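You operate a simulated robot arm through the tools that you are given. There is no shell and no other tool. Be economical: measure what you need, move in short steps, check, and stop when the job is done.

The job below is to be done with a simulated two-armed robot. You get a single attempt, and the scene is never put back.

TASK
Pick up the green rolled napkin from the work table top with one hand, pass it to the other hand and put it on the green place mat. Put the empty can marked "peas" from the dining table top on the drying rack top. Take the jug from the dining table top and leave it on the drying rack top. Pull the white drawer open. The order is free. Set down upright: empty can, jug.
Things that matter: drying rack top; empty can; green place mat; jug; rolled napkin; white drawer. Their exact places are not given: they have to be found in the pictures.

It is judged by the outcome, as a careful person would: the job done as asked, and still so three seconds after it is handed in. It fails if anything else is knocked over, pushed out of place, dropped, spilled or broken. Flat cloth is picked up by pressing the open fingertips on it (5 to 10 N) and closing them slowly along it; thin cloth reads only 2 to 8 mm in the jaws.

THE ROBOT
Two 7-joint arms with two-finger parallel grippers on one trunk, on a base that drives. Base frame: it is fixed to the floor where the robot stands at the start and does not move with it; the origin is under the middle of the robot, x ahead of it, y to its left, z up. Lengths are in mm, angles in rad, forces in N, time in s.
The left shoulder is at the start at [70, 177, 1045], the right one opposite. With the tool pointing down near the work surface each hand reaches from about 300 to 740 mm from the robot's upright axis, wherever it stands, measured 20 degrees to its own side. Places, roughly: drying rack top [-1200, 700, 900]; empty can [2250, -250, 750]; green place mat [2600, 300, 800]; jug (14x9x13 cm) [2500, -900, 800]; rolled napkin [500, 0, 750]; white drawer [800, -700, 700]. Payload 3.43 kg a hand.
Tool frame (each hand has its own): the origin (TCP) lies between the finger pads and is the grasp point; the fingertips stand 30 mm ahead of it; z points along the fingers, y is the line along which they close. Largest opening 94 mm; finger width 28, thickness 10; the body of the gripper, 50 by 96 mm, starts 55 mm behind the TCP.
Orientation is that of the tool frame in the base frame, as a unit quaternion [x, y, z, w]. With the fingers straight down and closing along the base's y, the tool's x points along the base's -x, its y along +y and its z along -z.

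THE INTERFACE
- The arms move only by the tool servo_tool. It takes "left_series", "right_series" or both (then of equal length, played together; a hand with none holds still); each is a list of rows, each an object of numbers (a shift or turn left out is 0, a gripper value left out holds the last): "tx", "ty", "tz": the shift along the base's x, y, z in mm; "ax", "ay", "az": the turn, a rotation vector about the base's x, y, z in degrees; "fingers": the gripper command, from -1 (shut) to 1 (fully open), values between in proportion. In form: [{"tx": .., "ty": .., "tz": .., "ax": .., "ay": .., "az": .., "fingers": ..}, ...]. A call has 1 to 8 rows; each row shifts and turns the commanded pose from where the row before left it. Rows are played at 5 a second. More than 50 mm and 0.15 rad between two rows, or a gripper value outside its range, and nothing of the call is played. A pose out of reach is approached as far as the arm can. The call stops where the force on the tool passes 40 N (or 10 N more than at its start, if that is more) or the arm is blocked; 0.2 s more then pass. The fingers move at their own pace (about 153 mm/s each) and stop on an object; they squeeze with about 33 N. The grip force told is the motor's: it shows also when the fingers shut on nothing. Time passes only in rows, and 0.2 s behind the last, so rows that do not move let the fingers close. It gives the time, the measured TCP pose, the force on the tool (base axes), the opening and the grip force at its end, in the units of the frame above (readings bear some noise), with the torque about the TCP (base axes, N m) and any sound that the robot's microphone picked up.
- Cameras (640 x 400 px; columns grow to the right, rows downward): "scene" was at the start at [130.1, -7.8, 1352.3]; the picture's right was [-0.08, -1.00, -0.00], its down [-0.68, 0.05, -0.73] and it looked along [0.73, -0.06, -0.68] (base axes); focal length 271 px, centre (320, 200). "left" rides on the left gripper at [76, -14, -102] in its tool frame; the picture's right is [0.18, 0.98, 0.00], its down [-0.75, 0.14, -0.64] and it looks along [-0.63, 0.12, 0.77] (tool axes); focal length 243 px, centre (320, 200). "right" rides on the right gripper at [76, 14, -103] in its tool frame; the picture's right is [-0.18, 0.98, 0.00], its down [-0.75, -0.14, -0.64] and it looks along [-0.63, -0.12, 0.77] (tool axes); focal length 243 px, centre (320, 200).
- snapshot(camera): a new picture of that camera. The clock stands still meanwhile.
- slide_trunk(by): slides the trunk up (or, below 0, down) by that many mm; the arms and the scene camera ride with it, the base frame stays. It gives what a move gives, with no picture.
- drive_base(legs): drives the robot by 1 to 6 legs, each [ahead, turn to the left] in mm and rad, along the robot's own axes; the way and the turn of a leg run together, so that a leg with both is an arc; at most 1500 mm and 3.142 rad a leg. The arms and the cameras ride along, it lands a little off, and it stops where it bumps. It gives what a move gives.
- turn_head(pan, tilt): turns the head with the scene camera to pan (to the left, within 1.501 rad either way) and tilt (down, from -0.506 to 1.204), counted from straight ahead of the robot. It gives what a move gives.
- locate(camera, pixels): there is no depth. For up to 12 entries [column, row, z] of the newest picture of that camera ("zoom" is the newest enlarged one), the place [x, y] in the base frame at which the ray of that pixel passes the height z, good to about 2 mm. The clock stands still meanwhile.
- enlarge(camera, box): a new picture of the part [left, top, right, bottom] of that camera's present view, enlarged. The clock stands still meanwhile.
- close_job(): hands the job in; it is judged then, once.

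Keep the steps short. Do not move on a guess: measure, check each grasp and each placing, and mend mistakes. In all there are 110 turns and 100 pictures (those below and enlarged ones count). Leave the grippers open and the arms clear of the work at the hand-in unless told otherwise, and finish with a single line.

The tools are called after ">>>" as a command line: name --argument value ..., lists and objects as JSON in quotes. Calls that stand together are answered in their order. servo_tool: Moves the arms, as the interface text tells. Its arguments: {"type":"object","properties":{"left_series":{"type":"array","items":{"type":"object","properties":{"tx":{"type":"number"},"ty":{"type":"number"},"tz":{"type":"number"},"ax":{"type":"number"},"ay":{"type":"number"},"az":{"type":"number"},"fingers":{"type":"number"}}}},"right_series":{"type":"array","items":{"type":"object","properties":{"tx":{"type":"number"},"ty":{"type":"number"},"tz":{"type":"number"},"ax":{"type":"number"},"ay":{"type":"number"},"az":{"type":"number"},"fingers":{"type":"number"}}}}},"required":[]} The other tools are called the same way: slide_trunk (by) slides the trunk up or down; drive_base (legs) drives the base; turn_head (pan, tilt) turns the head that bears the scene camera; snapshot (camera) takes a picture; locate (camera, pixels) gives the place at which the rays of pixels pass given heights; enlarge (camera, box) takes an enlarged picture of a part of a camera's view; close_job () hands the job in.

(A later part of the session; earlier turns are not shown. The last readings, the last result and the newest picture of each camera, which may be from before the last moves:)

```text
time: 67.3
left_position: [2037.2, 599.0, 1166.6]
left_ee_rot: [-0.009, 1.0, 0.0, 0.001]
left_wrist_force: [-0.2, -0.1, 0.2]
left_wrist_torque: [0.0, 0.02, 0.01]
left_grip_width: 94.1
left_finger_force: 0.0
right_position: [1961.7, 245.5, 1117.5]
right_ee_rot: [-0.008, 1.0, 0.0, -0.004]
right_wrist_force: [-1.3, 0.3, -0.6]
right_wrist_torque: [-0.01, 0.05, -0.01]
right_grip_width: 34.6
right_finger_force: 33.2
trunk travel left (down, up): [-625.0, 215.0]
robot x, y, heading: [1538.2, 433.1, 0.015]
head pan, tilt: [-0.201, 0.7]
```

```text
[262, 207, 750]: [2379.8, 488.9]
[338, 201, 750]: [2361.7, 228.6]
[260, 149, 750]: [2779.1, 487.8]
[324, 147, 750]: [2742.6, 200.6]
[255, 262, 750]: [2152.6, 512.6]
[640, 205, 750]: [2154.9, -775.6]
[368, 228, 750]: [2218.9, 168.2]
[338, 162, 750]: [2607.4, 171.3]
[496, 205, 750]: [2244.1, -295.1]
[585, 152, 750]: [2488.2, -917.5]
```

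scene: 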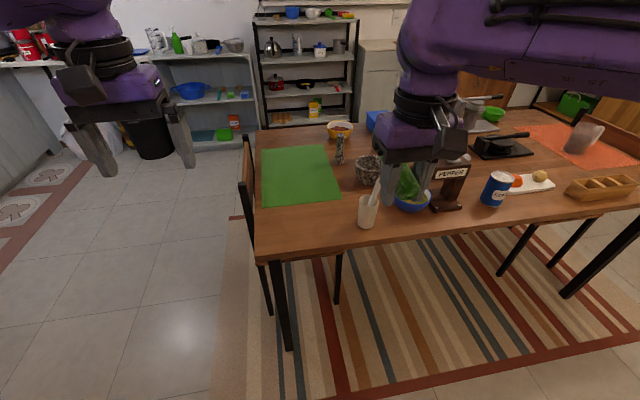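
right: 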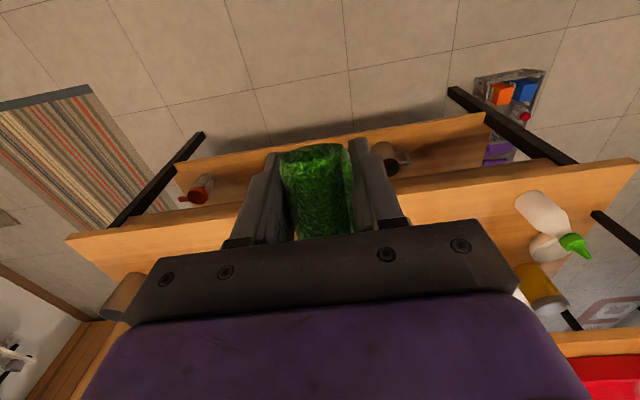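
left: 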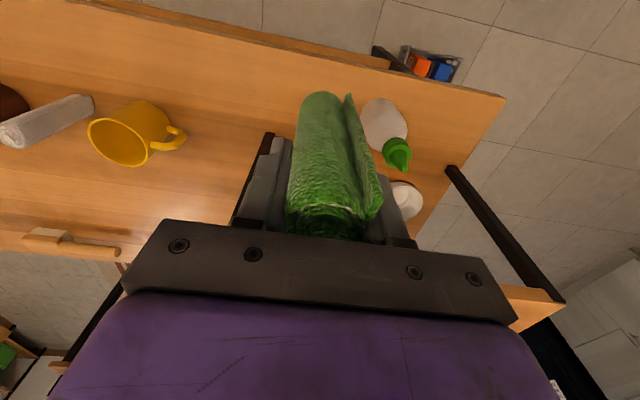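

Mat spans x 2370–2760, y 215–488 and the table edge is x≈2150. I drive ahead 290 mm (hands at z>1080, above everything).

>>> drive_base --legs '[[290, -0.015]]'

>>> servo_tool --right_series '[{"tx": 40}, {"tx": 40, "ty": 25}, {"tx": 40, "ty": 25}, {"tx": 40, "ty": 25, "ay": 5}, {"tx": 30, "ty": 25, "ay": 5}, {"tx": 20, "ay": 5}]'

>>> turn_head --pan -0.1 --tilt 0.75

>>> snapshot --camera "scene"

>>> snapshot --camera "right"

```text
time: 69.4
left_position: [2339.0, 600.3, 1166.7]
left_ee_rot: [-0.007, 1.0, -0.001, 0.0]
left_wrist_force: [0.5, -0.3, 0.0]
left_wrist_torque: [-0.02, 0.0, 0.02]
left_grip_width: 94.1
left_finger_force: 0.0
right_position: [2261.6, 247.4, 1117.2]
right_ee_rot: [-0.007, 1.0, -0.001, -0.003]
right_wrist_force: [0.6, 0.4, -0.1]
right_wrist_torque: [0.01, 0.05, 0.01]
right_grip_width: 34.7
right_finger_force: 33.4
trunk travel left (down, up): [-625.0, 215.0]
robot x, y, heading: [1839.5, 441.8, 0.008]
head pan, tilt: [-0.201, 0.7]
```

```text
time: 70.8
left_position: [2335.9, 599.2, 1169.5]
left_ee_rot: [-0.007, 1.0, -0.001, 0.002]
left_wrist_force: [0.4, 0.2, -0.3]
left_wrist_torque: [0.01, -0.03, 0.0]
left_grip_width: 93.9
left_finger_force: 0.0
right_position: [2426.2, 337.4, 1110.1]
right_ee_rot: [-0.007, 0.994, 0.002, -0.109]
right_wrist_force: [0.0, -0.4, -0.1]
right_wrist_torque: [0.01, -0.06, 0.04]
right_grip_width: 34.7
right_finger_force: 33.0
right hand out of reach, approached as far as the arm can: row 5, 6
trunk travel left (down, up): [-625.0, 215.0]
robot x, y, heading: [1844.6, 440.0, 0.012]
head pan, tilt: [-0.201, 0.7]
```

```text
time: 71.4
left_position: [2338.3, 602.0, 1166.3]
left_ee_rot: [-0.006, 1.0, 0.0, 0.0]
left_wrist_force: [0.1, -0.1, -0.8]
left_wrist_torque: [0.0, 0.0, -0.02]
left_grip_width: 93.6
left_finger_force: 0.1
right_position: [2429.2, 340.4, 1107.5]
right_ee_rot: [-0.006, 0.994, 0.001, -0.113]
right_wrist_force: [0.2, -1.1, -0.9]
right_wrist_torque: [-0.04, 0.06, -0.01]
right_grip_width: 34.9
right_finger_force: 32.6
trunk travel left (down, up): [-625.0, 215.0]
robot x, y, heading: [1840.5, 440.8, 0.007]
head pan, tilt: [-0.099, 0.75]
```

```text
66 pictures are left
```

scene: 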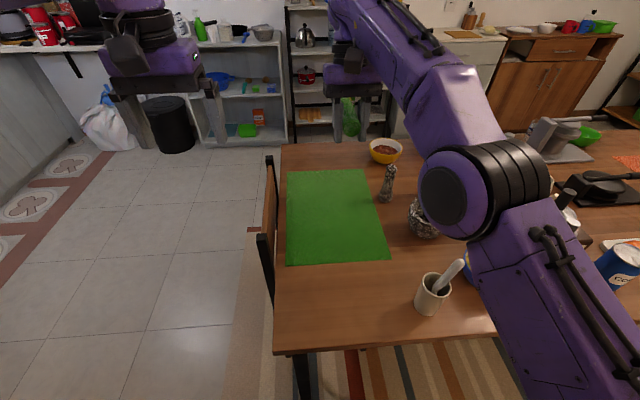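

```text
65 pictures are left
```

right: 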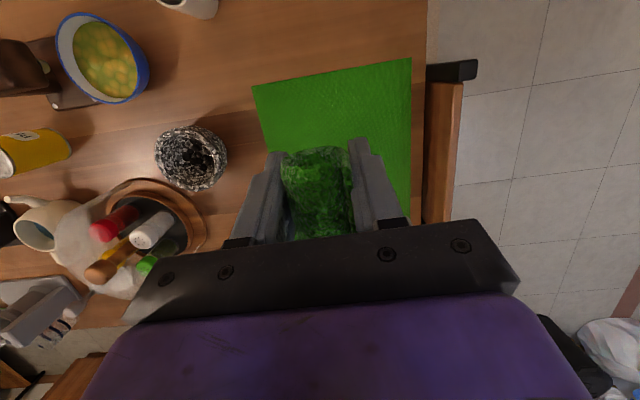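

Hand is over the mat near (2429,340). I descend in steps, watching the forearm near the bowls and pepper mill.

>>> servo_tool --right_series '[{"tz": -40, "tx": 5}, {"tz": -40, "tx": 5}, {"tz": -40, "tx": 5}, {"tz": -40, "tx": 5}]'

>>> snapshot --camera "scene"

>>> snapshot --camera "left"

```text
time: 72.4
left_position: [2339.4, 600.1, 1166.2]
left_ee_rot: [-0.006, 1.0, 0.0, -0.001]
left_wrist_force: [0.7, 0.0, -0.5]
left_wrist_torque: [-0.01, -0.01, -0.02]
left_grip_width: 94.3
left_finger_force: 0.1
right_position: [2446.8, 336.2, 944.1]
right_ee_rot: [-0.008, 0.991, 0.001, -0.134]
right_wrist_force: [-0.8, -0.4, -0.3]
right_wrist_torque: [-0.02, 0.02, 0.01]
right_grip_width: 34.7
right_finger_force: 33.2
trunk travel left (down, up): [-625.0, 215.0]
robot x, y, heading: [1842.8, 440.0, 0.011]
head pan, tilt: [-0.099, 0.75]
```

```text
64 pictures are left
```

scene: 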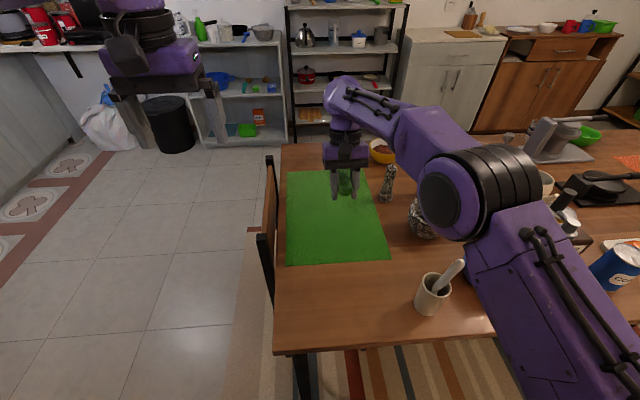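

```text
63 pictures are left
```

left: 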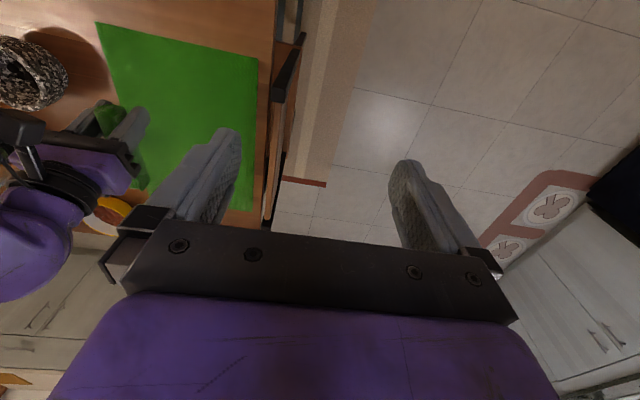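

>>> servo_tool --right_series '[{"tz": -40, "ty": 5}, {"tz": -40, "ty": 5}, {"tz": -35}, {"tz": -15}]'

>>> snapshot --camera "scene"

>>> snapshot --camera "right"

```text
time: 73.4
left_position: [2339.1, 600.5, 1166.9]
left_ee_rot: [-0.005, 1.0, 0.001, 0.0]
left_wrist_force: [-1.0, -0.6, 0.5]
left_wrist_torque: [-0.04, 0.0, 0.04]
left_grip_width: 93.8
left_finger_force: 0.0
right_position: [2448.4, 350.0, 816.6]
right_ee_rot: [-0.008, 0.991, 0.001, -0.134]
right_wrist_force: [0.3, -1.0, -0.6]
right_wrist_torque: [-0.03, 0.05, 0.01]
right_grip_width: 34.8
right_finger_force: 32.9
trunk travel left (down, up): [-625.0, 215.0]
robot x, y, heading: [1840.7, 444.4, 0.013]
head pan, tilt: [-0.099, 0.75]
```

```text
62 pictures are left
```

scene: 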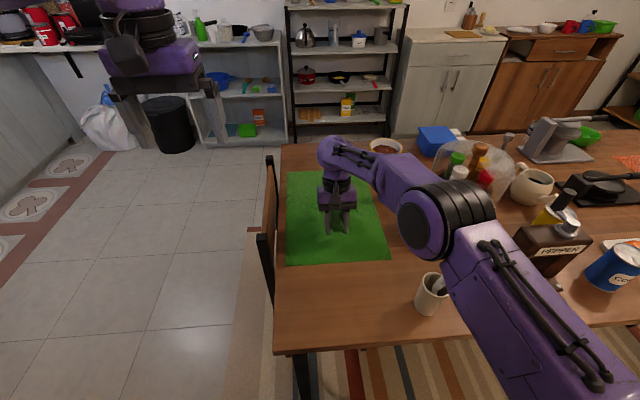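

```text
61 pictures are left
```

right: 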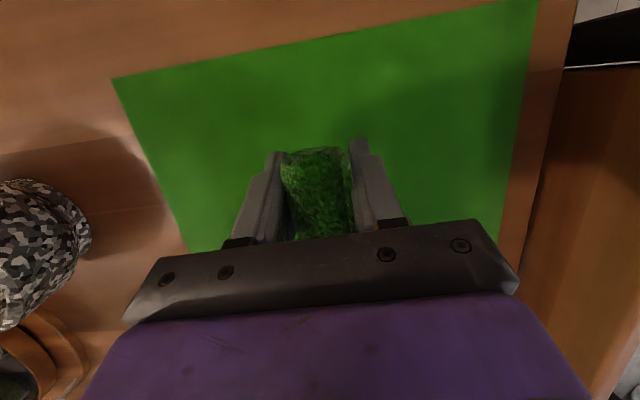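

Well within the mat. I lower slowly until contact.

>>> servo_tool --right_series '[{"tz": -10}, {"tz": -8}, {"tz": -6}, {"tz": -5}, {"tz": -4}]'

```text
time: 74.6
left_position: [2338.2, 600.8, 1166.6]
left_ee_rot: [-0.006, 1.0, 0.0, -0.001]
left_wrist_force: [0.0, -0.2, 0.6]
left_wrist_torque: [0.01, -0.02, 0.02]
left_grip_width: 93.9
left_finger_force: 0.0
right_position: [2447.8, 349.2, 782.8]
right_ee_rot: [-0.006, 0.991, 0.002, -0.134]
right_wrist_force: [0.2, -1.3, -0.4]
right_wrist_torque: [0.04, 0.0, -0.03]
right_grip_width: 34.8
right_finger_force: 32.6
trunk travel left (down, up): [-625.0, 215.0]
robot x, y, heading: [1840.9, 444.9, 0.013]
head pan, tilt: [-0.099, 0.75]
```

>>> servo_tool --right_series '[{"tz": -4}, {"tz": -4}, {"tz": -4}]'

```text
time: 75.4
left_position: [2334.5, 600.9, 1169.5]
left_ee_rot: [-0.006, 1.0, -0.001, 0.002]
left_wrist_force: [0.7, 0.4, 1.1]
left_wrist_torque: [-0.02, 0.03, 0.02]
left_grip_width: 94.0
left_finger_force: 0.1
right_position: [2447.9, 348.6, 782.2]
right_ee_rot: [-0.007, 0.992, 0.001, -0.126]
right_wrist_force: [-12.7, 0.9, 21.8]
right_wrist_torque: [-0.39, 0.28, -0.16]
right_grip_width: 34.8
right_finger_force: 33.1
trunk travel left (down, up): [-625.0, 215.0]
robot x, y, heading: [1837.6, 440.9, 0.015]
head pan, tilt: [-0.099, 0.75]
stopped in row 3 (right hand): the force on the tool passed its limit (the readings are from after the stop); the commanded pose is now the measured one
```

Contact at z≈782. I raise 3 mm, open the fingers gently, then retreat up.

>>> servo_tool --right_series '[{"tz": 3}, {"fingers": -0.1}, {"fingers": 0.1}, {"fingers": 0.3}, {"fingers": 0.5}, {"tz": 20}, {"tz": 40}, {"tz": 40}]'

>>> snapshot --camera "right"

```text
time: 77.2
left_position: [2338.1, 600.4, 1167.0]
left_ee_rot: [-0.007, 1.0, 0.0, 0.0]
left_wrist_force: [-0.2, -0.5, 0.5]
left_wrist_torque: [0.02, 0.01, 0.01]
left_grip_width: 93.9
left_finger_force: 0.1
right_position: [2449.4, 347.7, 881.2]
right_ee_rot: [-0.007, 0.992, 0.0, -0.13]
right_wrist_force: [-0.5, 0.2, -0.1]
right_wrist_torque: [-0.02, -0.04, 0.02]
right_grip_width: 70.7
right_finger_force: 0.0
trunk travel left (down, up): [-625.0, 215.0]
robot x, y, heading: [1837.4, 443.4, 0.008]
head pan, tilt: [-0.099, 0.75]
```

```text
60 pictures are left
```

right: 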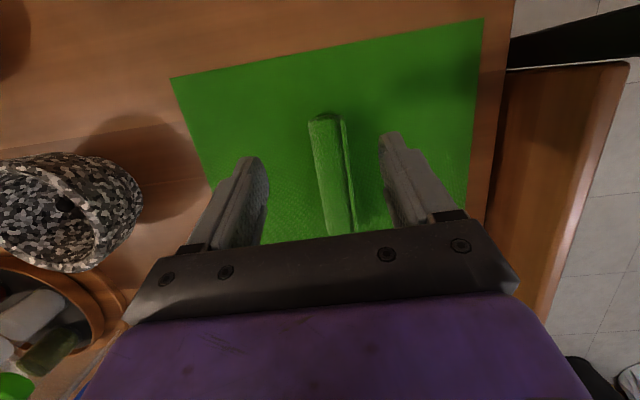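

The napkin lies on the mat. I raise and retract the right hand, then back off.

>>> servo_tool --right_series '[{"tz": 45}, {"tz": 45}, {"tz": 45}, {"tz": 45, "ay": -7}, {"tz": 45, "ay": -8}, {"tx": -40}, {"tx": -40}, {"tx": -40, "ty": -30}]'

>>> servo_tool --right_series '[{"tx": -30, "ty": -30}, {"tx": -30, "ty": -30}, {"ty": -20}]'

>>> drive_base --legs '[[-300, 0], [0, -1.58], [880, 0], [0, 1.57]]'

>>> turn_head --pan -0.2 --tilt 0.55

>>> snapshot --camera "scene"

```text
time: 79.0
left_position: [2336.9, 599.7, 1168.5]
left_ee_rot: [-0.006, 1.0, 0.001, 0.0]
left_wrist_force: [-0.1, -0.5, 0.5]
left_wrist_torque: [0.04, -0.02, 0.02]
left_grip_width: 94.2
left_finger_force: 0.1
right_position: [2326.3, 316.5, 1107.7]
right_ee_rot: [-0.007, 1.0, 0.002, 0.003]
right_wrist_force: [1.1, 0.2, -0.2]
right_wrist_torque: [0.04, -0.01, -0.01]
right_grip_width: 70.3
right_finger_force: 0.0
trunk travel left (down, up): [-625.0, 215.0]
robot x, y, heading: [1842.1, 437.7, 0.012]
head pan, tilt: [-0.099, 0.75]
```

```text
time: 79.8
left_position: [2339.4, 602.3, 1166.6]
left_ee_rot: [-0.006, 1.0, -0.001, 0.001]
left_wrist_force: [-0.1, 0.4, -0.1]
left_wrist_torque: [0.0, 0.05, 0.01]
left_grip_width: 94.0
left_finger_force: 0.0
right_position: [2268.6, 238.5, 1108.1]
right_ee_rot: [-0.006, 1.0, 0.0, 0.002]
right_wrist_force: [0.2, -0.4, 0.7]
right_wrist_torque: [-0.02, -0.02, 0.01]
right_grip_width: 70.4
right_finger_force: 0.1
trunk travel left (down, up): [-625.0, 215.0]
robot x, y, heading: [1840.9, 442.9, 0.013]
head pan, tilt: [-0.099, 0.75]
```

```text
time: 93.9
left_position: [2004.4, -314.8, 1165.3]
left_ee_rot: [0.019, 1.0, 0.0, 0.0]
left_wrist_force: [0.6, -0.3, 0.0]
left_wrist_torque: [-0.03, 0.0, 0.0]
left_grip_width: 94.2
left_finger_force: 0.1
right_position: [1913.3, -673.4, 1108.8]
right_ee_rot: [0.019, 1.0, -0.001, 0.002]
right_wrist_force: [-0.5, 0.2, 0.1]
right_wrist_torque: [0.0, -0.01, -0.03]
right_grip_width: 70.4
right_finger_force: 0.1
trunk travel left (down, up): [-625.0, 215.0]
robot x, y, heading: [1500.2, -445.4, -0.039]
head pan, tilt: [-0.099, 0.75]
```

```text
time: 94.6
left_position: [2003.4, -314.4, 1168.0]
left_ee_rot: [0.02, 1.0, 0.0, 0.0]
left_wrist_force: [-0.8, 0.7, 1.4]
left_wrist_torque: [0.04, 0.05, 0.0]
left_grip_width: 94.0
left_finger_force: 0.1
right_position: [1913.1, -673.5, 1108.6]
right_ee_rot: [0.019, 1.0, 0.0, 0.002]
right_wrist_force: [0.2, 0.4, 0.0]
right_wrist_torque: [-0.02, 0.01, 0.02]
right_grip_width: 70.4
right_finger_force: 0.0
trunk travel left (down, up): [-625.0, 215.0]
robot x, y, heading: [1497.9, -445.9, -0.033]
head pan, tilt: [-0.201, 0.55]
```

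```text
59 pictures are left
```

scene: 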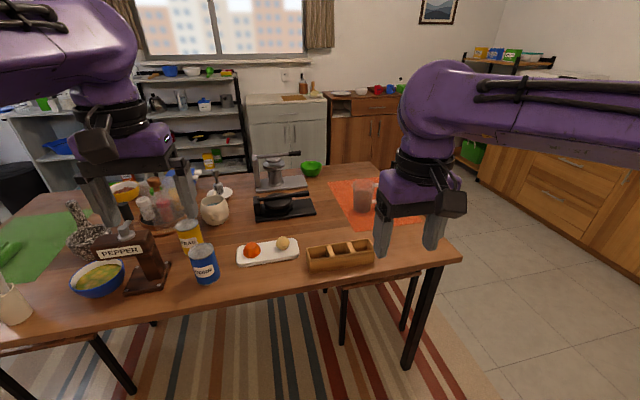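

>>> enlarge --camera "scene" --box '[230, 70, 430, 190]'

>>> enlarge --camera "scene" --box '[80, 180, 240, 300]'

>>> enlarge --camera "scene" --box '[300, 150, 460, 270]'

>>> locate --camera "scene" --pixels '[[190, 252, 750], [206, 282, 750], [188, 224, 860], [203, 246, 860], [150, 290, 750], [360, 213, 750], [370, 213, 750], [0, 340, 750], [460, 262, 750]]'

```text
3.20 times, centred on (330, 130) of scene
```

zoom: 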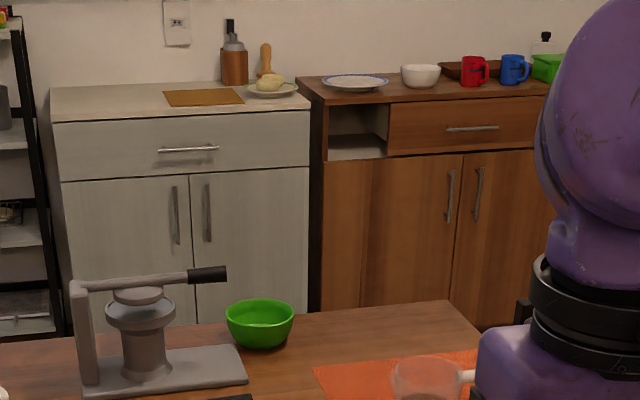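

```text
3.33 times, centred on (160, 240) of scene
```

zoom: 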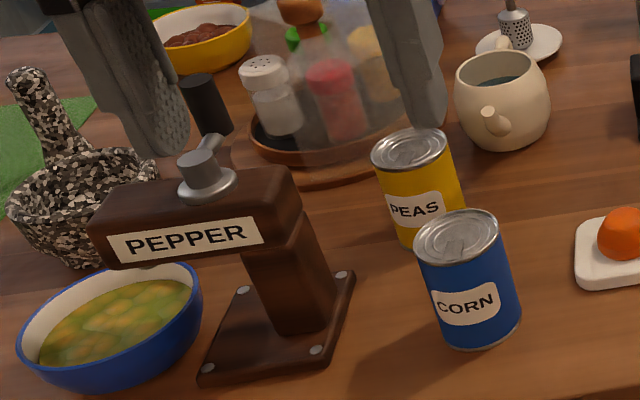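

```text
3.33 times, centred on (380, 210) of scene
```

zoom: 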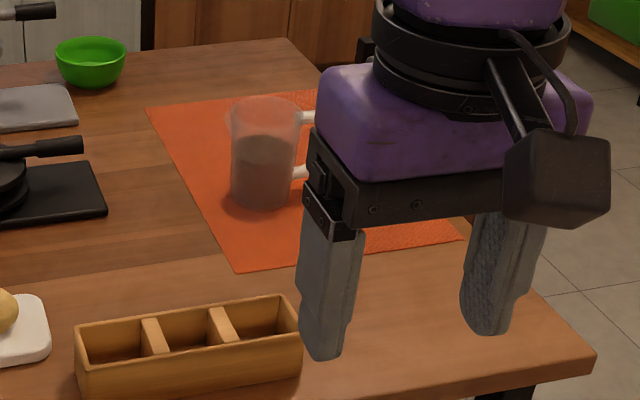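

```text
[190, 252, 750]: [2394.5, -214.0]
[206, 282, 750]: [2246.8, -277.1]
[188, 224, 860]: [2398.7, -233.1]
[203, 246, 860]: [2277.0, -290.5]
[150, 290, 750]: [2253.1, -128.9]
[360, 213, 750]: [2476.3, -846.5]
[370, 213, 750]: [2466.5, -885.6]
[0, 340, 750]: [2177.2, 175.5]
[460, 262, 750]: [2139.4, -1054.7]
```

The white-fronted cabinet at the far wall has a drawer (noted for later). For can and jug I move to about (1830,-560), then look from above.

>>> drive_base --legs '[[0, -0.3], [345, 0], [0, 0.335]]'

>>> snapshot --camera "left"

>>> snapshot --camera "right"

>>> snapshot --camera "scene"

```text
time: 98.9
left_position: [2320.9, -398.3, 1166.9]
left_ee_rot: [-0.005, 1.0, -0.001, 0.001]
left_wrist_force: [0.2, 0.2, -0.3]
left_wrist_torque: [0.0, 0.02, 0.01]
left_grip_width: 94.0
left_finger_force: 0.0
right_position: [2250.5, -761.9, 1109.8]
right_ee_rot: [-0.007, 1.0, 0.001, 0.001]
right_wrist_force: [-0.1, -0.5, 0.4]
right_wrist_torque: [-0.02, -0.02, -0.01]
right_grip_width: 70.3
right_finger_force: 0.1
trunk travel left (down, up): [-625.0, 215.0]
robot x, y, heading: [1822.1, -557.5, 0.019]
head pan, tilt: [-0.201, 0.55]
```

```text
55 pictures are left
```

left: 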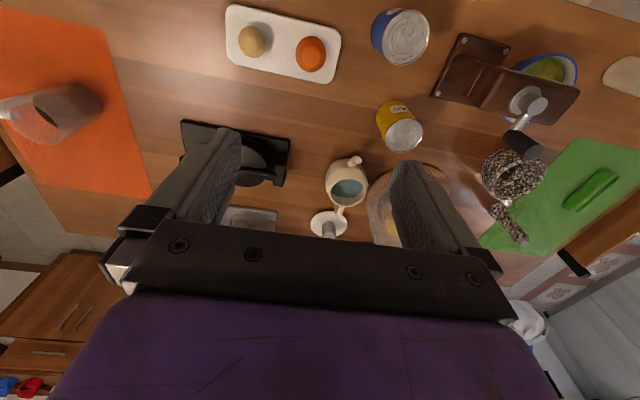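

```text
54 pictures are left
```

right: 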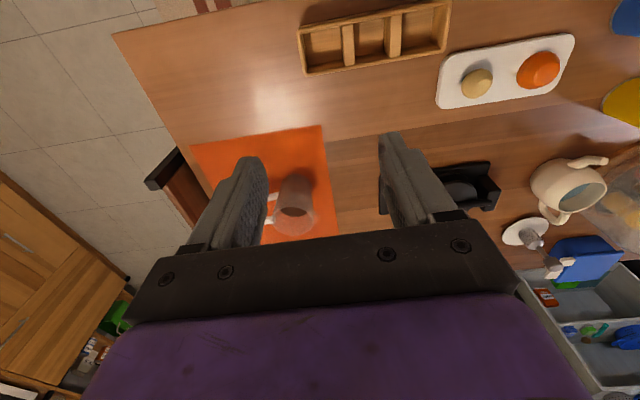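

```text
53 pictures are left
```

scene: 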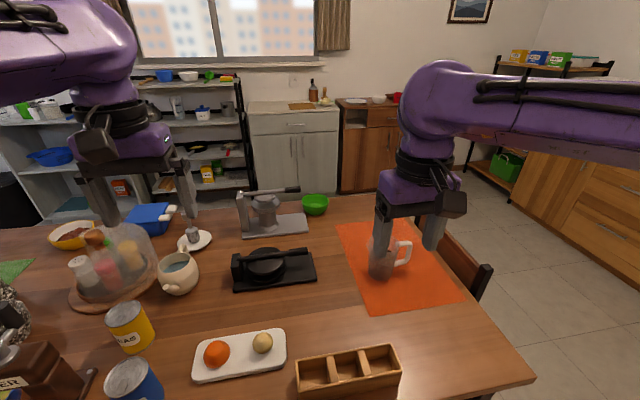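

>>> locate --camera "left" --pixels '[[405, 135, 840], [405, 135, 860], [405, 135, 880], [405, 37, 860], [388, 105, 750], [378, 120, 750], [411, 105, 750], [363, 165, 820], [425, 160, 780], [470, 65, 860], [384, 135, 860], [422, 135, 860]]'

>>> locate --camera "scene" --pixels '[[127, 313, 840], [127, 313, 860], [127, 313, 880], [138, 353, 750], [122, 347, 750], [154, 343, 750], [380, 242, 880], [380, 278, 750], [367, 270, 750], [392, 270, 750]]'

>>> locate --camera "right" --pixels '[[292, 215, 860], [292, 215, 880], [273, 215, 880], [312, 215, 880], [268, 218, 860], [296, 175, 750]]'

```text
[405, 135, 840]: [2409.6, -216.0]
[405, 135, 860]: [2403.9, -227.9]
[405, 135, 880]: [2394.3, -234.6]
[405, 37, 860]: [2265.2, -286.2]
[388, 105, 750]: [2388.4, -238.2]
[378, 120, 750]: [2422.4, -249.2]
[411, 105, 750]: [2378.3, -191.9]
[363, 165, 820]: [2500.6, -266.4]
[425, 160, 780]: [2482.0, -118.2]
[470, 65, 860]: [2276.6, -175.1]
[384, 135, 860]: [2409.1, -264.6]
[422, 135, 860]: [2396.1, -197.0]
```

```text
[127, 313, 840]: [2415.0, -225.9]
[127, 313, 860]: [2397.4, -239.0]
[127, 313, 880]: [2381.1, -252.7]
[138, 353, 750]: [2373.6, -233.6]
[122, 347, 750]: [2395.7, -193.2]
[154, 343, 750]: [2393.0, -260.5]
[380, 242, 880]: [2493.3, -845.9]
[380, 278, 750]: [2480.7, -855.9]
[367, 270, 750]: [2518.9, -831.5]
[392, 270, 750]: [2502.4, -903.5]
```

```text
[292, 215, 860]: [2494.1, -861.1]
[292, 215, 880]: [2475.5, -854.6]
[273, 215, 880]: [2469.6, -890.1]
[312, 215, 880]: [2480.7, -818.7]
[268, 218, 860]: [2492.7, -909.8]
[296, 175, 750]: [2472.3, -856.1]
```

Can centre ≈ (2404,-228), top ≈ 850. I move the left hand above it at z≈980 and recheck.

>>> servo_tool --left_series '[{"tx": 17, "ty": 34, "tz": -20}, {"tx": 17, "ty": 34, "tz": -20}, {"tx": 17, "ty": 34, "tz": -20}, {"tx": 17, "ty": 34, "tz": -20}, {"tx": 15, "ty": 34, "tz": -20}, {"tz": -40}, {"tz": -45}]'

>>> snapshot --camera "left"

>>> snapshot --camera "scene"

```text
time: 100.5
left_position: [2405.1, -226.7, 982.1]
left_ee_rot: [-0.006, 1.0, -0.001, 0.0]
left_wrist_force: [0.1, -0.2, 0.3]
left_wrist_torque: [0.01, 0.02, 0.01]
left_grip_width: 94.2
left_finger_force: 0.0
right_position: [2251.3, -760.9, 1108.0]
right_ee_rot: [-0.007, 1.0, 0.001, 0.001]
right_wrist_force: [0.2, -0.2, 0.7]
right_wrist_torque: [0.03, -0.01, -0.01]
right_grip_width: 70.5
right_finger_force: 0.1
trunk travel left (down, up): [-625.0, 215.0]
robot x, y, heading: [1822.4, -557.6, 0.014]
head pan, tilt: [-0.201, 0.55]
```

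```text
52 pictures are left
```

left: 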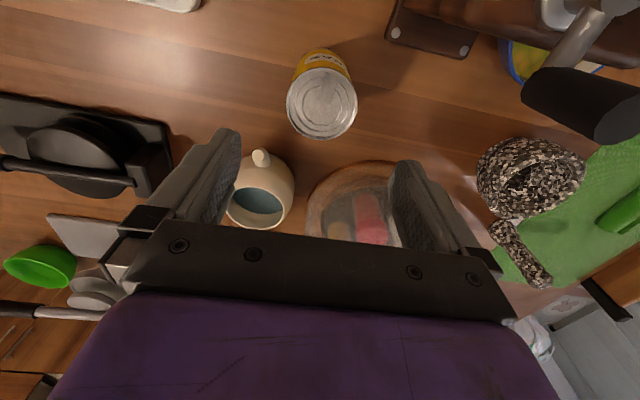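

```text
51 pictures are left
```

scene: 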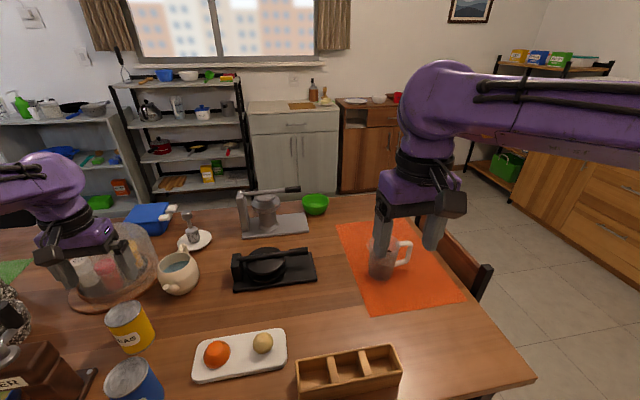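

>>> locate --camera "left" --pixels '[[321, 104, 840], [321, 104, 850], [321, 104, 860], [287, 104, 850], [357, 104, 850], [350, 163, 765], [310, 190, 765], [265, 152, 820], [390, 172, 765], [322, 50, 750], [370, 160, 765]]'

>>> enlarge --camera "scene" --box '[0, 140, 240, 380]'

```text
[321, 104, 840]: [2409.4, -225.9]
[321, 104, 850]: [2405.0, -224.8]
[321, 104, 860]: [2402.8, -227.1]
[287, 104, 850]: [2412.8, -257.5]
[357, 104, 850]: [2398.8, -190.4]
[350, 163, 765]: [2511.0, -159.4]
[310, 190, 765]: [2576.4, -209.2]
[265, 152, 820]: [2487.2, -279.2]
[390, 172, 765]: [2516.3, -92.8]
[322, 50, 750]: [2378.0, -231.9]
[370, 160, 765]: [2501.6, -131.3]
```

```text
1.67 times, centred on (120, 260) of scene
```

zoom: 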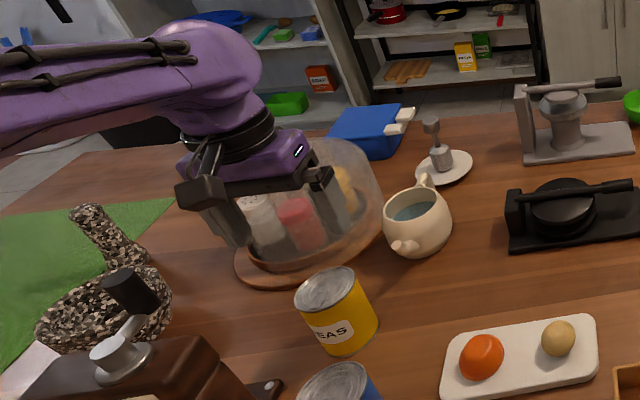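

Rim and creamer are >70 mm away from the fingers. I descend to z≈815 around the can.

>>> servo_tool --left_series '[{"tz": -40}, {"tz": -40}, {"tz": -40}, {"tz": -30}, {"tz": -16}]'

>>> snapshot --camera "left"

```text
time: 101.7
left_position: [2404.4, -229.6, 815.2]
left_ee_rot: [-0.006, 1.0, 0.0, 0.001]
left_wrist_force: [-0.3, 0.1, 0.7]
left_wrist_torque: [-0.02, 0.01, -0.01]
left_grip_width: 93.9
left_finger_force: 0.1
right_position: [2250.5, -761.5, 1108.3]
right_ee_rot: [-0.007, 1.0, 0.001, 0.001]
right_wrist_force: [-0.2, 0.5, 0.9]
right_wrist_torque: [0.03, 0.01, 0.01]
right_grip_width: 70.3
right_finger_force: 0.0
trunk travel left (down, up): [-625.0, 215.0]
robot x, y, heading: [1824.8, -559.0, 0.014]
head pan, tilt: [-0.201, 0.55]
```

```text
49 pictures are left
```

left: 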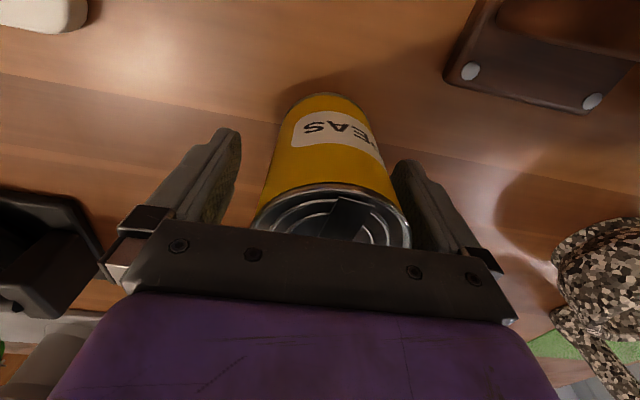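

The can sits ~5 mm toward +y; I centre and close.

>>> servo_tool --left_series '[{"ty": 5}, {"fingers": 0.55}, {"fingers": 0.3}, {"fingers": -1}, {}, {}]'

>>> servo_tool --left_series '[{"tz": 20}, {"tz": 40}, {"tz": 40}, {"tz": 40}, {"tz": 45}, {"tz": 45}, {"tz": 45}]'

>>> snapshot --camera "scene"

```text
time: 103.1
left_position: [2403.2, -224.3, 814.4]
left_ee_rot: [-0.007, 1.0, 0.0, 0.0]
left_wrist_force: [0.7, -0.1, -0.3]
left_wrist_torque: [-0.03, 0.0, -0.02]
left_grip_width: 67.0
left_finger_force: 33.1
right_position: [2250.4, -761.8, 1108.9]
right_ee_rot: [-0.007, 1.0, 0.002, 0.001]
right_wrist_force: [-0.2, 0.1, 0.6]
right_wrist_torque: [0.01, 0.02, 0.01]
right_grip_width: 70.6
right_finger_force: 0.0
trunk travel left (down, up): [-625.0, 215.0]
robot x, y, heading: [1826.4, -562.1, 0.015]
head pan, tilt: [-0.201, 0.55]
```

```text
time: 104.7
left_position: [2405.2, -226.1, 1091.9]
left_ee_rot: [-0.006, 1.0, 0.001, 0.0]
left_wrist_force: [-1.0, -0.7, -0.2]
left_wrist_torque: [-0.01, -0.01, 0.01]
left_grip_width: 66.9
left_finger_force: 32.8
right_position: [2249.9, -762.2, 1109.1]
right_ee_rot: [-0.007, 1.0, 0.002, 0.002]
right_wrist_force: [0.8, -0.2, 0.6]
right_wrist_torque: [0.0, -0.02, 0.0]
right_grip_width: 70.6
right_finger_force: 0.0
trunk travel left (down, up): [-625.0, 215.0]
robot x, y, heading: [1822.9, -557.7, 0.01]
head pan, tilt: [-0.201, 0.55]
```

```text
48 pictures are left
```

scene: 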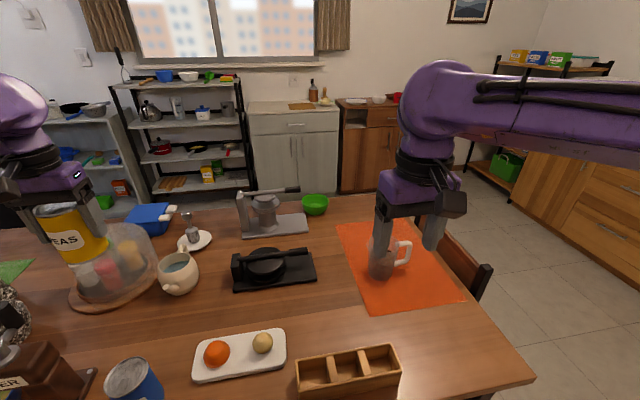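

Can secured. I pull the left hand in, and move the right hand above the jug's near rim for a closer look.

>>> servo_tool --left_series '[{"tx": -15, "ty": -25}, {"tx": -15, "ty": -25}, {"tx": -15, "ty": -25}, {"tx": -15, "ty": -25}, {"tx": -15, "ty": -25}, {"tx": -15, "ty": -25}]' --right_series '[{"tx": 35, "ty": -15, "fingers": 0.5}, {"tx": 35, "ty": -15}, {"tx": 35, "ty": -15}, {"tx": 35, "ty": -15, "tz": -10}, {"tx": 35, "ty": -15, "tz": -20}, {"tx": 5, "ty": -15, "tz": -30}]'

>>> snapshot --camera "right"

>>> snapshot --camera "scene"

```text
time: 106.1
left_position: [2314.8, -377.5, 1091.8]
left_ee_rot: [-0.006, 1.0, 0.001, 0.001]
left_wrist_force: [-0.4, -0.3, -0.2]
left_wrist_torque: [0.04, -0.03, -0.01]
left_grip_width: 67.2
left_finger_force: 33.6
right_position: [2428.7, -854.5, 1049.4]
right_ee_rot: [-0.007, 1.0, 0.001, 0.001]
right_wrist_force: [-0.4, 0.8, 0.4]
right_wrist_torque: [0.0, -0.04, -0.01]
right_grip_width: 70.6
right_finger_force: 0.0
trunk travel left (down, up): [-625.0, 215.0]
robot x, y, heading: [1823.1, -557.4, 0.011]
head pan, tilt: [-0.201, 0.55]
```

```text
47 pictures are left
```

right: 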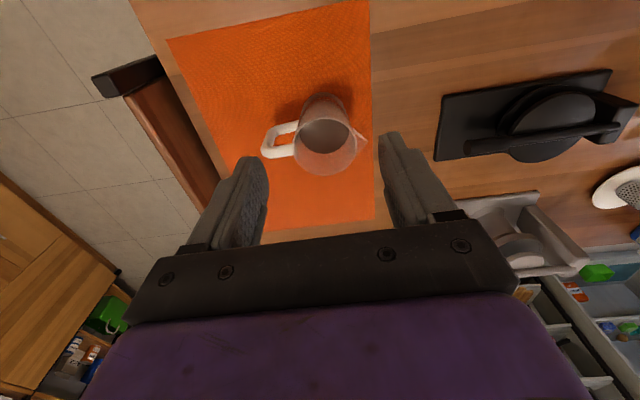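

```text
46 pictures are left
```

scene: 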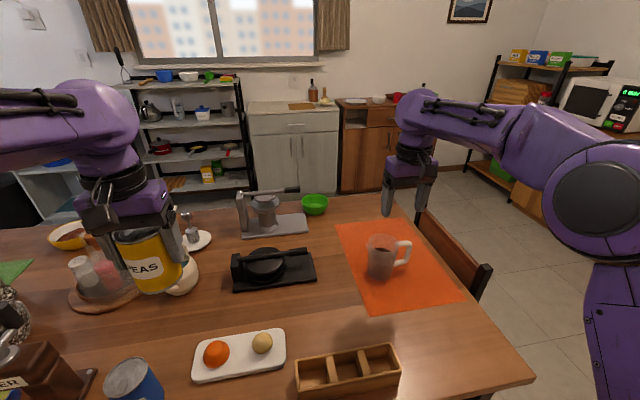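

>>> enlarge --camera "right" --box '[230, 60, 420, 190]'

>>> enlarge --camera "scene" --box '[340, 215, 440, 295]'

```text
3.08 times, centred on (325, 125) of right
```

zoom: 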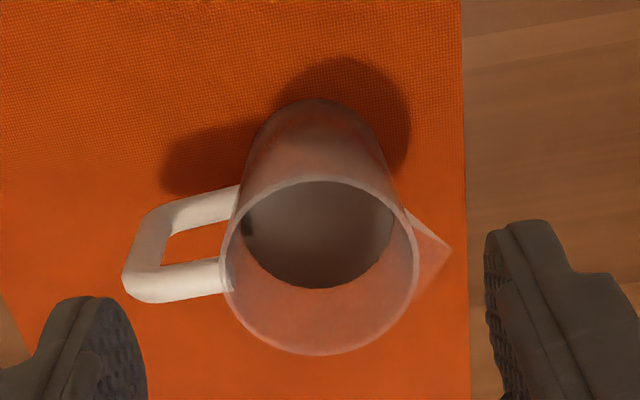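

```text
5.00 times, centred on (390, 255) of scene
```

zoom: 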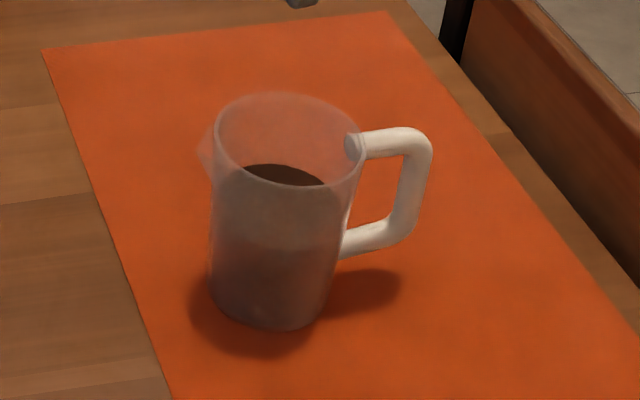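

>>> locate --camera "right" --pixels '[[292.9, 146, 880], [356.8, 146, 880], [325, 117, 880], [325, 174.5, 880], [292.9, 146, 890], [325, 146, 880], [325, 146, 890], [263, 145, 870], [366, 140, 875]]'

>>> locate --camera "scene" --pixels '[[384, 242.5, 880], [384, 242.5, 890], [378, 280, 750], [367, 240, 880], [399, 243, 880], [384, 252, 880], [384, 234, 880]]'

```text
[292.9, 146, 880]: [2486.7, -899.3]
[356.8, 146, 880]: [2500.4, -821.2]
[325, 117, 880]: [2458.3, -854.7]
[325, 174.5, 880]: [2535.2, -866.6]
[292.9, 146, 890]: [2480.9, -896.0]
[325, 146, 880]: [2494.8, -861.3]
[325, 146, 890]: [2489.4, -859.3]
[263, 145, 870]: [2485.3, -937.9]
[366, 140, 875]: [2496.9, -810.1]
```

```text
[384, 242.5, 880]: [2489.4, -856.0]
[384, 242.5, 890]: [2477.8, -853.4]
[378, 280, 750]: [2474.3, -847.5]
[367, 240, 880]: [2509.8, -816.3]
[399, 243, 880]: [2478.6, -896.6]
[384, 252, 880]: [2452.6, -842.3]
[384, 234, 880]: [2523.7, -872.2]
```

Jug: rim centre ≈ (2493,-859), z≈880, diameter ≈ 79, handle to -y, spout +y. I'll grip its body across x, so I yaw the right hand 90° in the air first.

>>> servo_tool --right_series '[{"az": -8, "fingers": 1}, {"az": -8}, {"az": -8}, {"az": -8}, {"az": -8}, {"az": -8}]'

>>> servo_tool --right_series '[{"az": -8}, {"az": -8}, {"az": -8}, {"az": -8}, {"az": -8}, {"az": -3}]'

```text
time: 107.5
left_position: [2315.2, -375.3, 1091.9]
left_ee_rot: [-0.005, 1.0, 0.0, 0.001]
left_wrist_force: [0.0, -0.4, 0.5]
left_wrist_torque: [0.0, 0.01, -0.02]
left_grip_width: 67.0
left_finger_force: 33.0
right_position: [2430.1, -851.7, 1049.0]
right_ee_rot: [0.402, 0.916, 0.001, 0.0]
right_wrist_force: [-0.2, -0.1, 1.0]
right_wrist_torque: [0.01, -0.02, -0.02]
right_grip_width: 93.9
right_finger_force: 0.0
trunk travel left (down, up): [-625.0, 215.0]
robot x, y, heading: [1822.9, -558.2, 0.015]
head pan, tilt: [-0.201, 0.55]
```

```text
time: 108.9
left_position: [2316.0, -374.9, 1090.0]
left_ee_rot: [-0.006, 1.0, 0.0, 0.0]
left_wrist_force: [-1.0, -0.6, -0.3]
left_wrist_torque: [-0.01, -0.02, 0.01]
left_grip_width: 66.7
left_finger_force: 33.5
right_position: [2429.9, -852.6, 1048.7]
right_ee_rot: [0.71, 0.705, -0.001, 0.002]
right_wrist_force: [0.9, 0.0, 0.2]
right_wrist_torque: [0.03, -0.01, 0.03]
right_grip_width: 93.9
right_finger_force: 0.1
trunk travel left (down, up): [-625.0, 215.0]
robot x, y, heading: [1824.5, -557.1, 0.016]
head pan, tilt: [-0.201, 0.55]
```

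>>> servo_tool --right_series '[{"tx": 32, "ty": -3}, {"tx": 31, "ty": -3}, {"tz": -40}, {"tz": -20}]'

>>> snapshot --camera "right"

>>> snapshot --camera "scene"

```text
time: 109.9
left_position: [2316.5, -376.8, 1090.9]
left_ee_rot: [-0.007, 1.0, 0.0, 0.0]
left_wrist_force: [-0.3, -0.4, -0.6]
left_wrist_torque: [0.0, -0.01, 0.0]
left_grip_width: 66.5
left_finger_force: 33.4
right_position: [2489.2, -859.5, 984.8]
right_ee_rot: [0.709, 0.705, 0.0, 0.001]
right_wrist_force: [-0.1, 0.8, 0.0]
right_wrist_torque: [0.02, 0.04, -0.02]
right_grip_width: 94.1
right_finger_force: 0.1
right hand out of reach, approached as far as the arm can: row 2
trunk travel left (down, up): [-625.0, 215.0]
robot x, y, heading: [1822.9, -564.5, 0.005]
head pan, tilt: [-0.201, 0.55]
```

```text
43 pictures are left
```

right: 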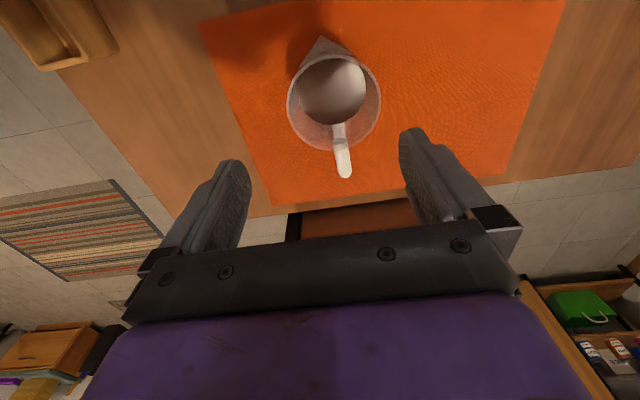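

```text
42 pictures are left
```

scene: 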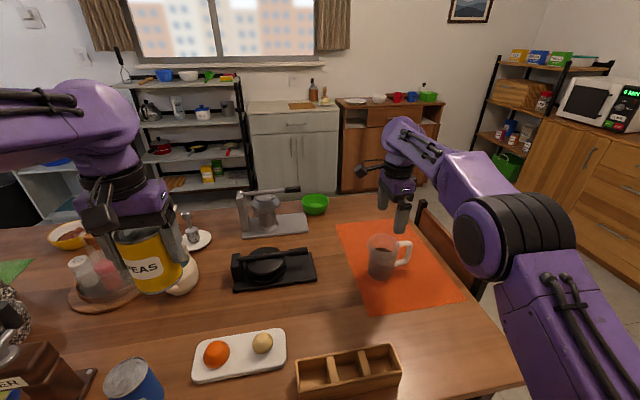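

>>> locate --camera "right" --pixels '[[288, 103, 880], [381, 103, 880], [334, 102, 880], [334, 102, 870], [334, 150, 880], [335, 55, 880]]'

```text
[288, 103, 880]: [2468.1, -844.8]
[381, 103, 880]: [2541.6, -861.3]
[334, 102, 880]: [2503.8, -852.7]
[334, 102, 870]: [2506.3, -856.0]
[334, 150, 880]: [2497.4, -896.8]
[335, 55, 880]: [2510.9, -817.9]
```

>>> servo_tool --right_series '[{"tx": 8, "ty": 3, "tz": -25}, {"tz": -25}]'

>>> snapshot --camera "right"

>>> enlarge --camera "scene" --box '[340, 155, 460, 295]'

>>> locate --camera "right" --pixels '[[320, 150, 880]]'

```text
time: 110.5
left_position: [2316.7, -375.0, 1091.3]
left_ee_rot: [-0.006, 1.0, 0.0, 0.0]
left_wrist_force: [0.1, 0.0, -0.9]
left_wrist_torque: [0.01, 0.01, -0.01]
left_grip_width: 66.9
left_finger_force: 33.5
right_position: [2501.7, -858.3, 935.3]
right_ee_rot: [0.71, 0.704, 0.0, 0.001]
right_wrist_force: [0.4, 0.4, -0.2]
right_wrist_torque: [0.0, -0.03, -0.01]
right_grip_width: 94.0
right_finger_force: 0.0
trunk travel left (down, up): [-625.0, 215.0]
robot x, y, heading: [1823.1, -560.0, 0.01]
head pan, tilt: [-0.201, 0.55]
```

```text
41 pictures are left
```

right: 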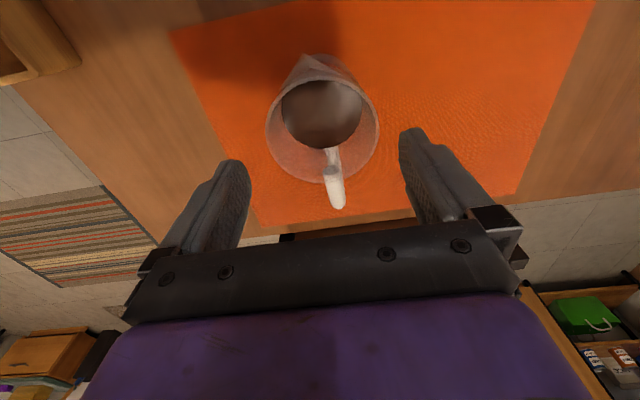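

```text
2.86 times, centred on (400, 225) of scene
```

zoom: 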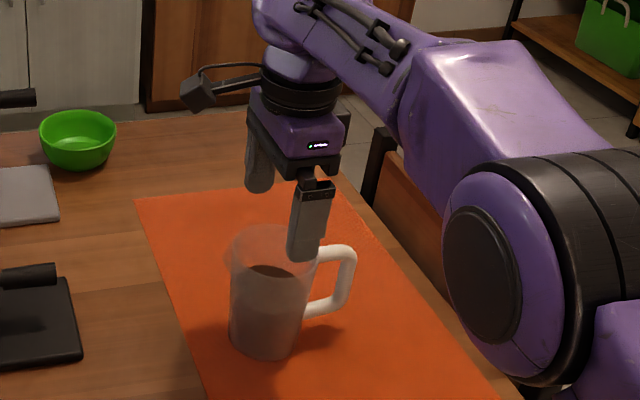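

```text
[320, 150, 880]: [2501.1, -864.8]
```

>>> locate --camera "right" --pixels '[[266, 130, 880], [379, 130, 880], [322, 127, 880], [322, 182, 880], [322, 73, 880], [240, 190, 905], [403, 160, 905]]'

```text
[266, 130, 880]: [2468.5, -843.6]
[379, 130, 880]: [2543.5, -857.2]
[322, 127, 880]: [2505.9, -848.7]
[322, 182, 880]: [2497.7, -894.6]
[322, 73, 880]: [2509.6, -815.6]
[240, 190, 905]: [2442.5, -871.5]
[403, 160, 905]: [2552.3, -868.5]
```

Jug centre ≈ (2505,-853); I shift +4,+4 and descend with the fingers fully open.

>>> servo_tool --right_series '[{"tx": 4, "ty": 4}, {"tz": -25}, {"tz": -20}]'

>>> snapshot --camera "right"

```text
time: 111.3
left_position: [2316.0, -375.0, 1090.4]
left_ee_rot: [-0.005, 1.0, -0.001, 0.0]
left_wrist_force: [0.3, -0.4, -1.4]
left_wrist_torque: [-0.02, 0.0, 0.02]
left_grip_width: 66.5
left_finger_force: 32.7
right_position: [2501.9, -853.3, 890.6]
right_ee_rot: [0.708, 0.706, 0.0, 0.001]
right_wrist_force: [0.2, 0.0, -0.3]
right_wrist_torque: [-0.04, 0.01, -0.01]
right_grip_width: 94.0
right_finger_force: 0.1
trunk travel left (down, up): [-625.0, 215.0]
robot x, y, heading: [1821.7, -558.9, 0.011]
head pan, tilt: [-0.201, 0.55]
```

```text
39 pictures are left
```

right: 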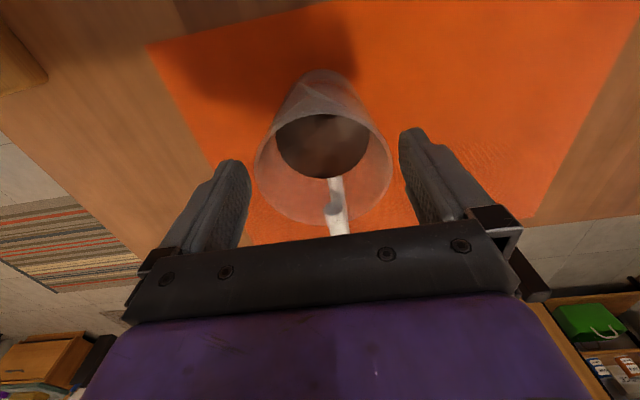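

Centred (rim 254–392, fingers 249–402). Continue down slowly.

>>> servo_tool --right_series '[{"tz": -12}, {"tz": -12}, {"tz": -12}, {"tz": -9}]'

>>> snapshot --camera "right"

```text
time: 112.3
left_position: [2315.6, -375.4, 1090.9]
left_ee_rot: [-0.006, 1.0, 0.0, -0.001]
left_wrist_force: [0.5, 0.2, -0.6]
left_wrist_torque: [0.0, -0.02, 0.03]
left_grip_width: 66.4
left_finger_force: 32.8
right_position: [2501.5, -852.5, 847.6]
right_ee_rot: [0.709, 0.705, 0.001, 0.001]
right_wrist_force: [0.2, 0.3, -0.2]
right_wrist_torque: [0.0, -0.01, 0.01]
right_grip_width: 93.7
right_finger_force: 0.2
trunk travel left (down, up): [-625.0, 215.0]
robot x, y, heading: [1823.9, -557.3, 0.011]
head pan, tilt: [-0.201, 0.55]
```

```text
38 pictures are left
```

right: 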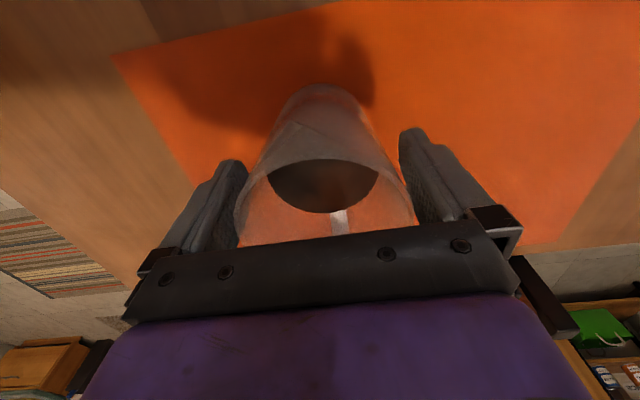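

No contact and well centred; I close on the jug gradually and lift a little.

>>> servo_tool --right_series '[{"fingers": 0.8}, {"fingers": 0.7}, {"fingers": 0.5}, {"fingers": -1}, {}, {}]'

>>> servo_tool --right_series '[{"tz": 10}, {"tz": 20}, {"tz": 30}, {"tz": 40}, {"tz": 40}]'

>>> snapshot --camera "scene"

```text
time: 113.7
left_position: [2316.1, -374.4, 1091.3]
left_ee_rot: [-0.006, 1.0, 0.0, 0.0]
left_wrist_force: [0.9, -0.3, -0.3]
left_wrist_torque: [0.02, 0.0, -0.01]
left_grip_width: 66.3
left_finger_force: 33.6
right_position: [2501.0, -854.3, 845.8]
right_ee_rot: [0.709, 0.706, 0.001, 0.001]
right_wrist_force: [0.4, -1.8, -0.3]
right_wrist_torque: [-0.02, 0.03, 0.01]
right_grip_width: 85.0
right_finger_force: 33.0
trunk travel left (down, up): [-625.0, 215.0]
robot x, y, heading: [1822.7, -555.6, 0.016]
head pan, tilt: [-0.201, 0.55]
```

```text
time: 114.9
left_position: [2316.2, -376.3, 1092.3]
left_ee_rot: [-0.006, 1.0, 0.0, 0.0]
left_wrist_force: [-0.4, -0.6, -0.8]
left_wrist_torque: [-0.05, 0.0, 0.03]
left_grip_width: 66.2
left_finger_force: 32.8
right_position: [2501.5, -855.5, 985.9]
right_ee_rot: [0.709, 0.705, -0.002, 0.002]
right_wrist_force: [-0.2, -0.1, -4.1]
right_wrist_torque: [0.1, 0.01, -0.01]
right_grip_width: 83.9
right_finger_force: 32.9
trunk travel left (down, up): [-625.0, 215.0]
robot x, y, heading: [1828.5, -555.6, 0.01]
head pan, tilt: [-0.201, 0.55]
```

```text
37 pictures are left
```

scene: 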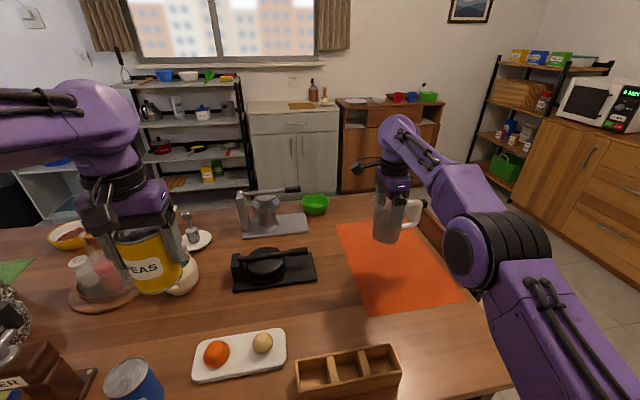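

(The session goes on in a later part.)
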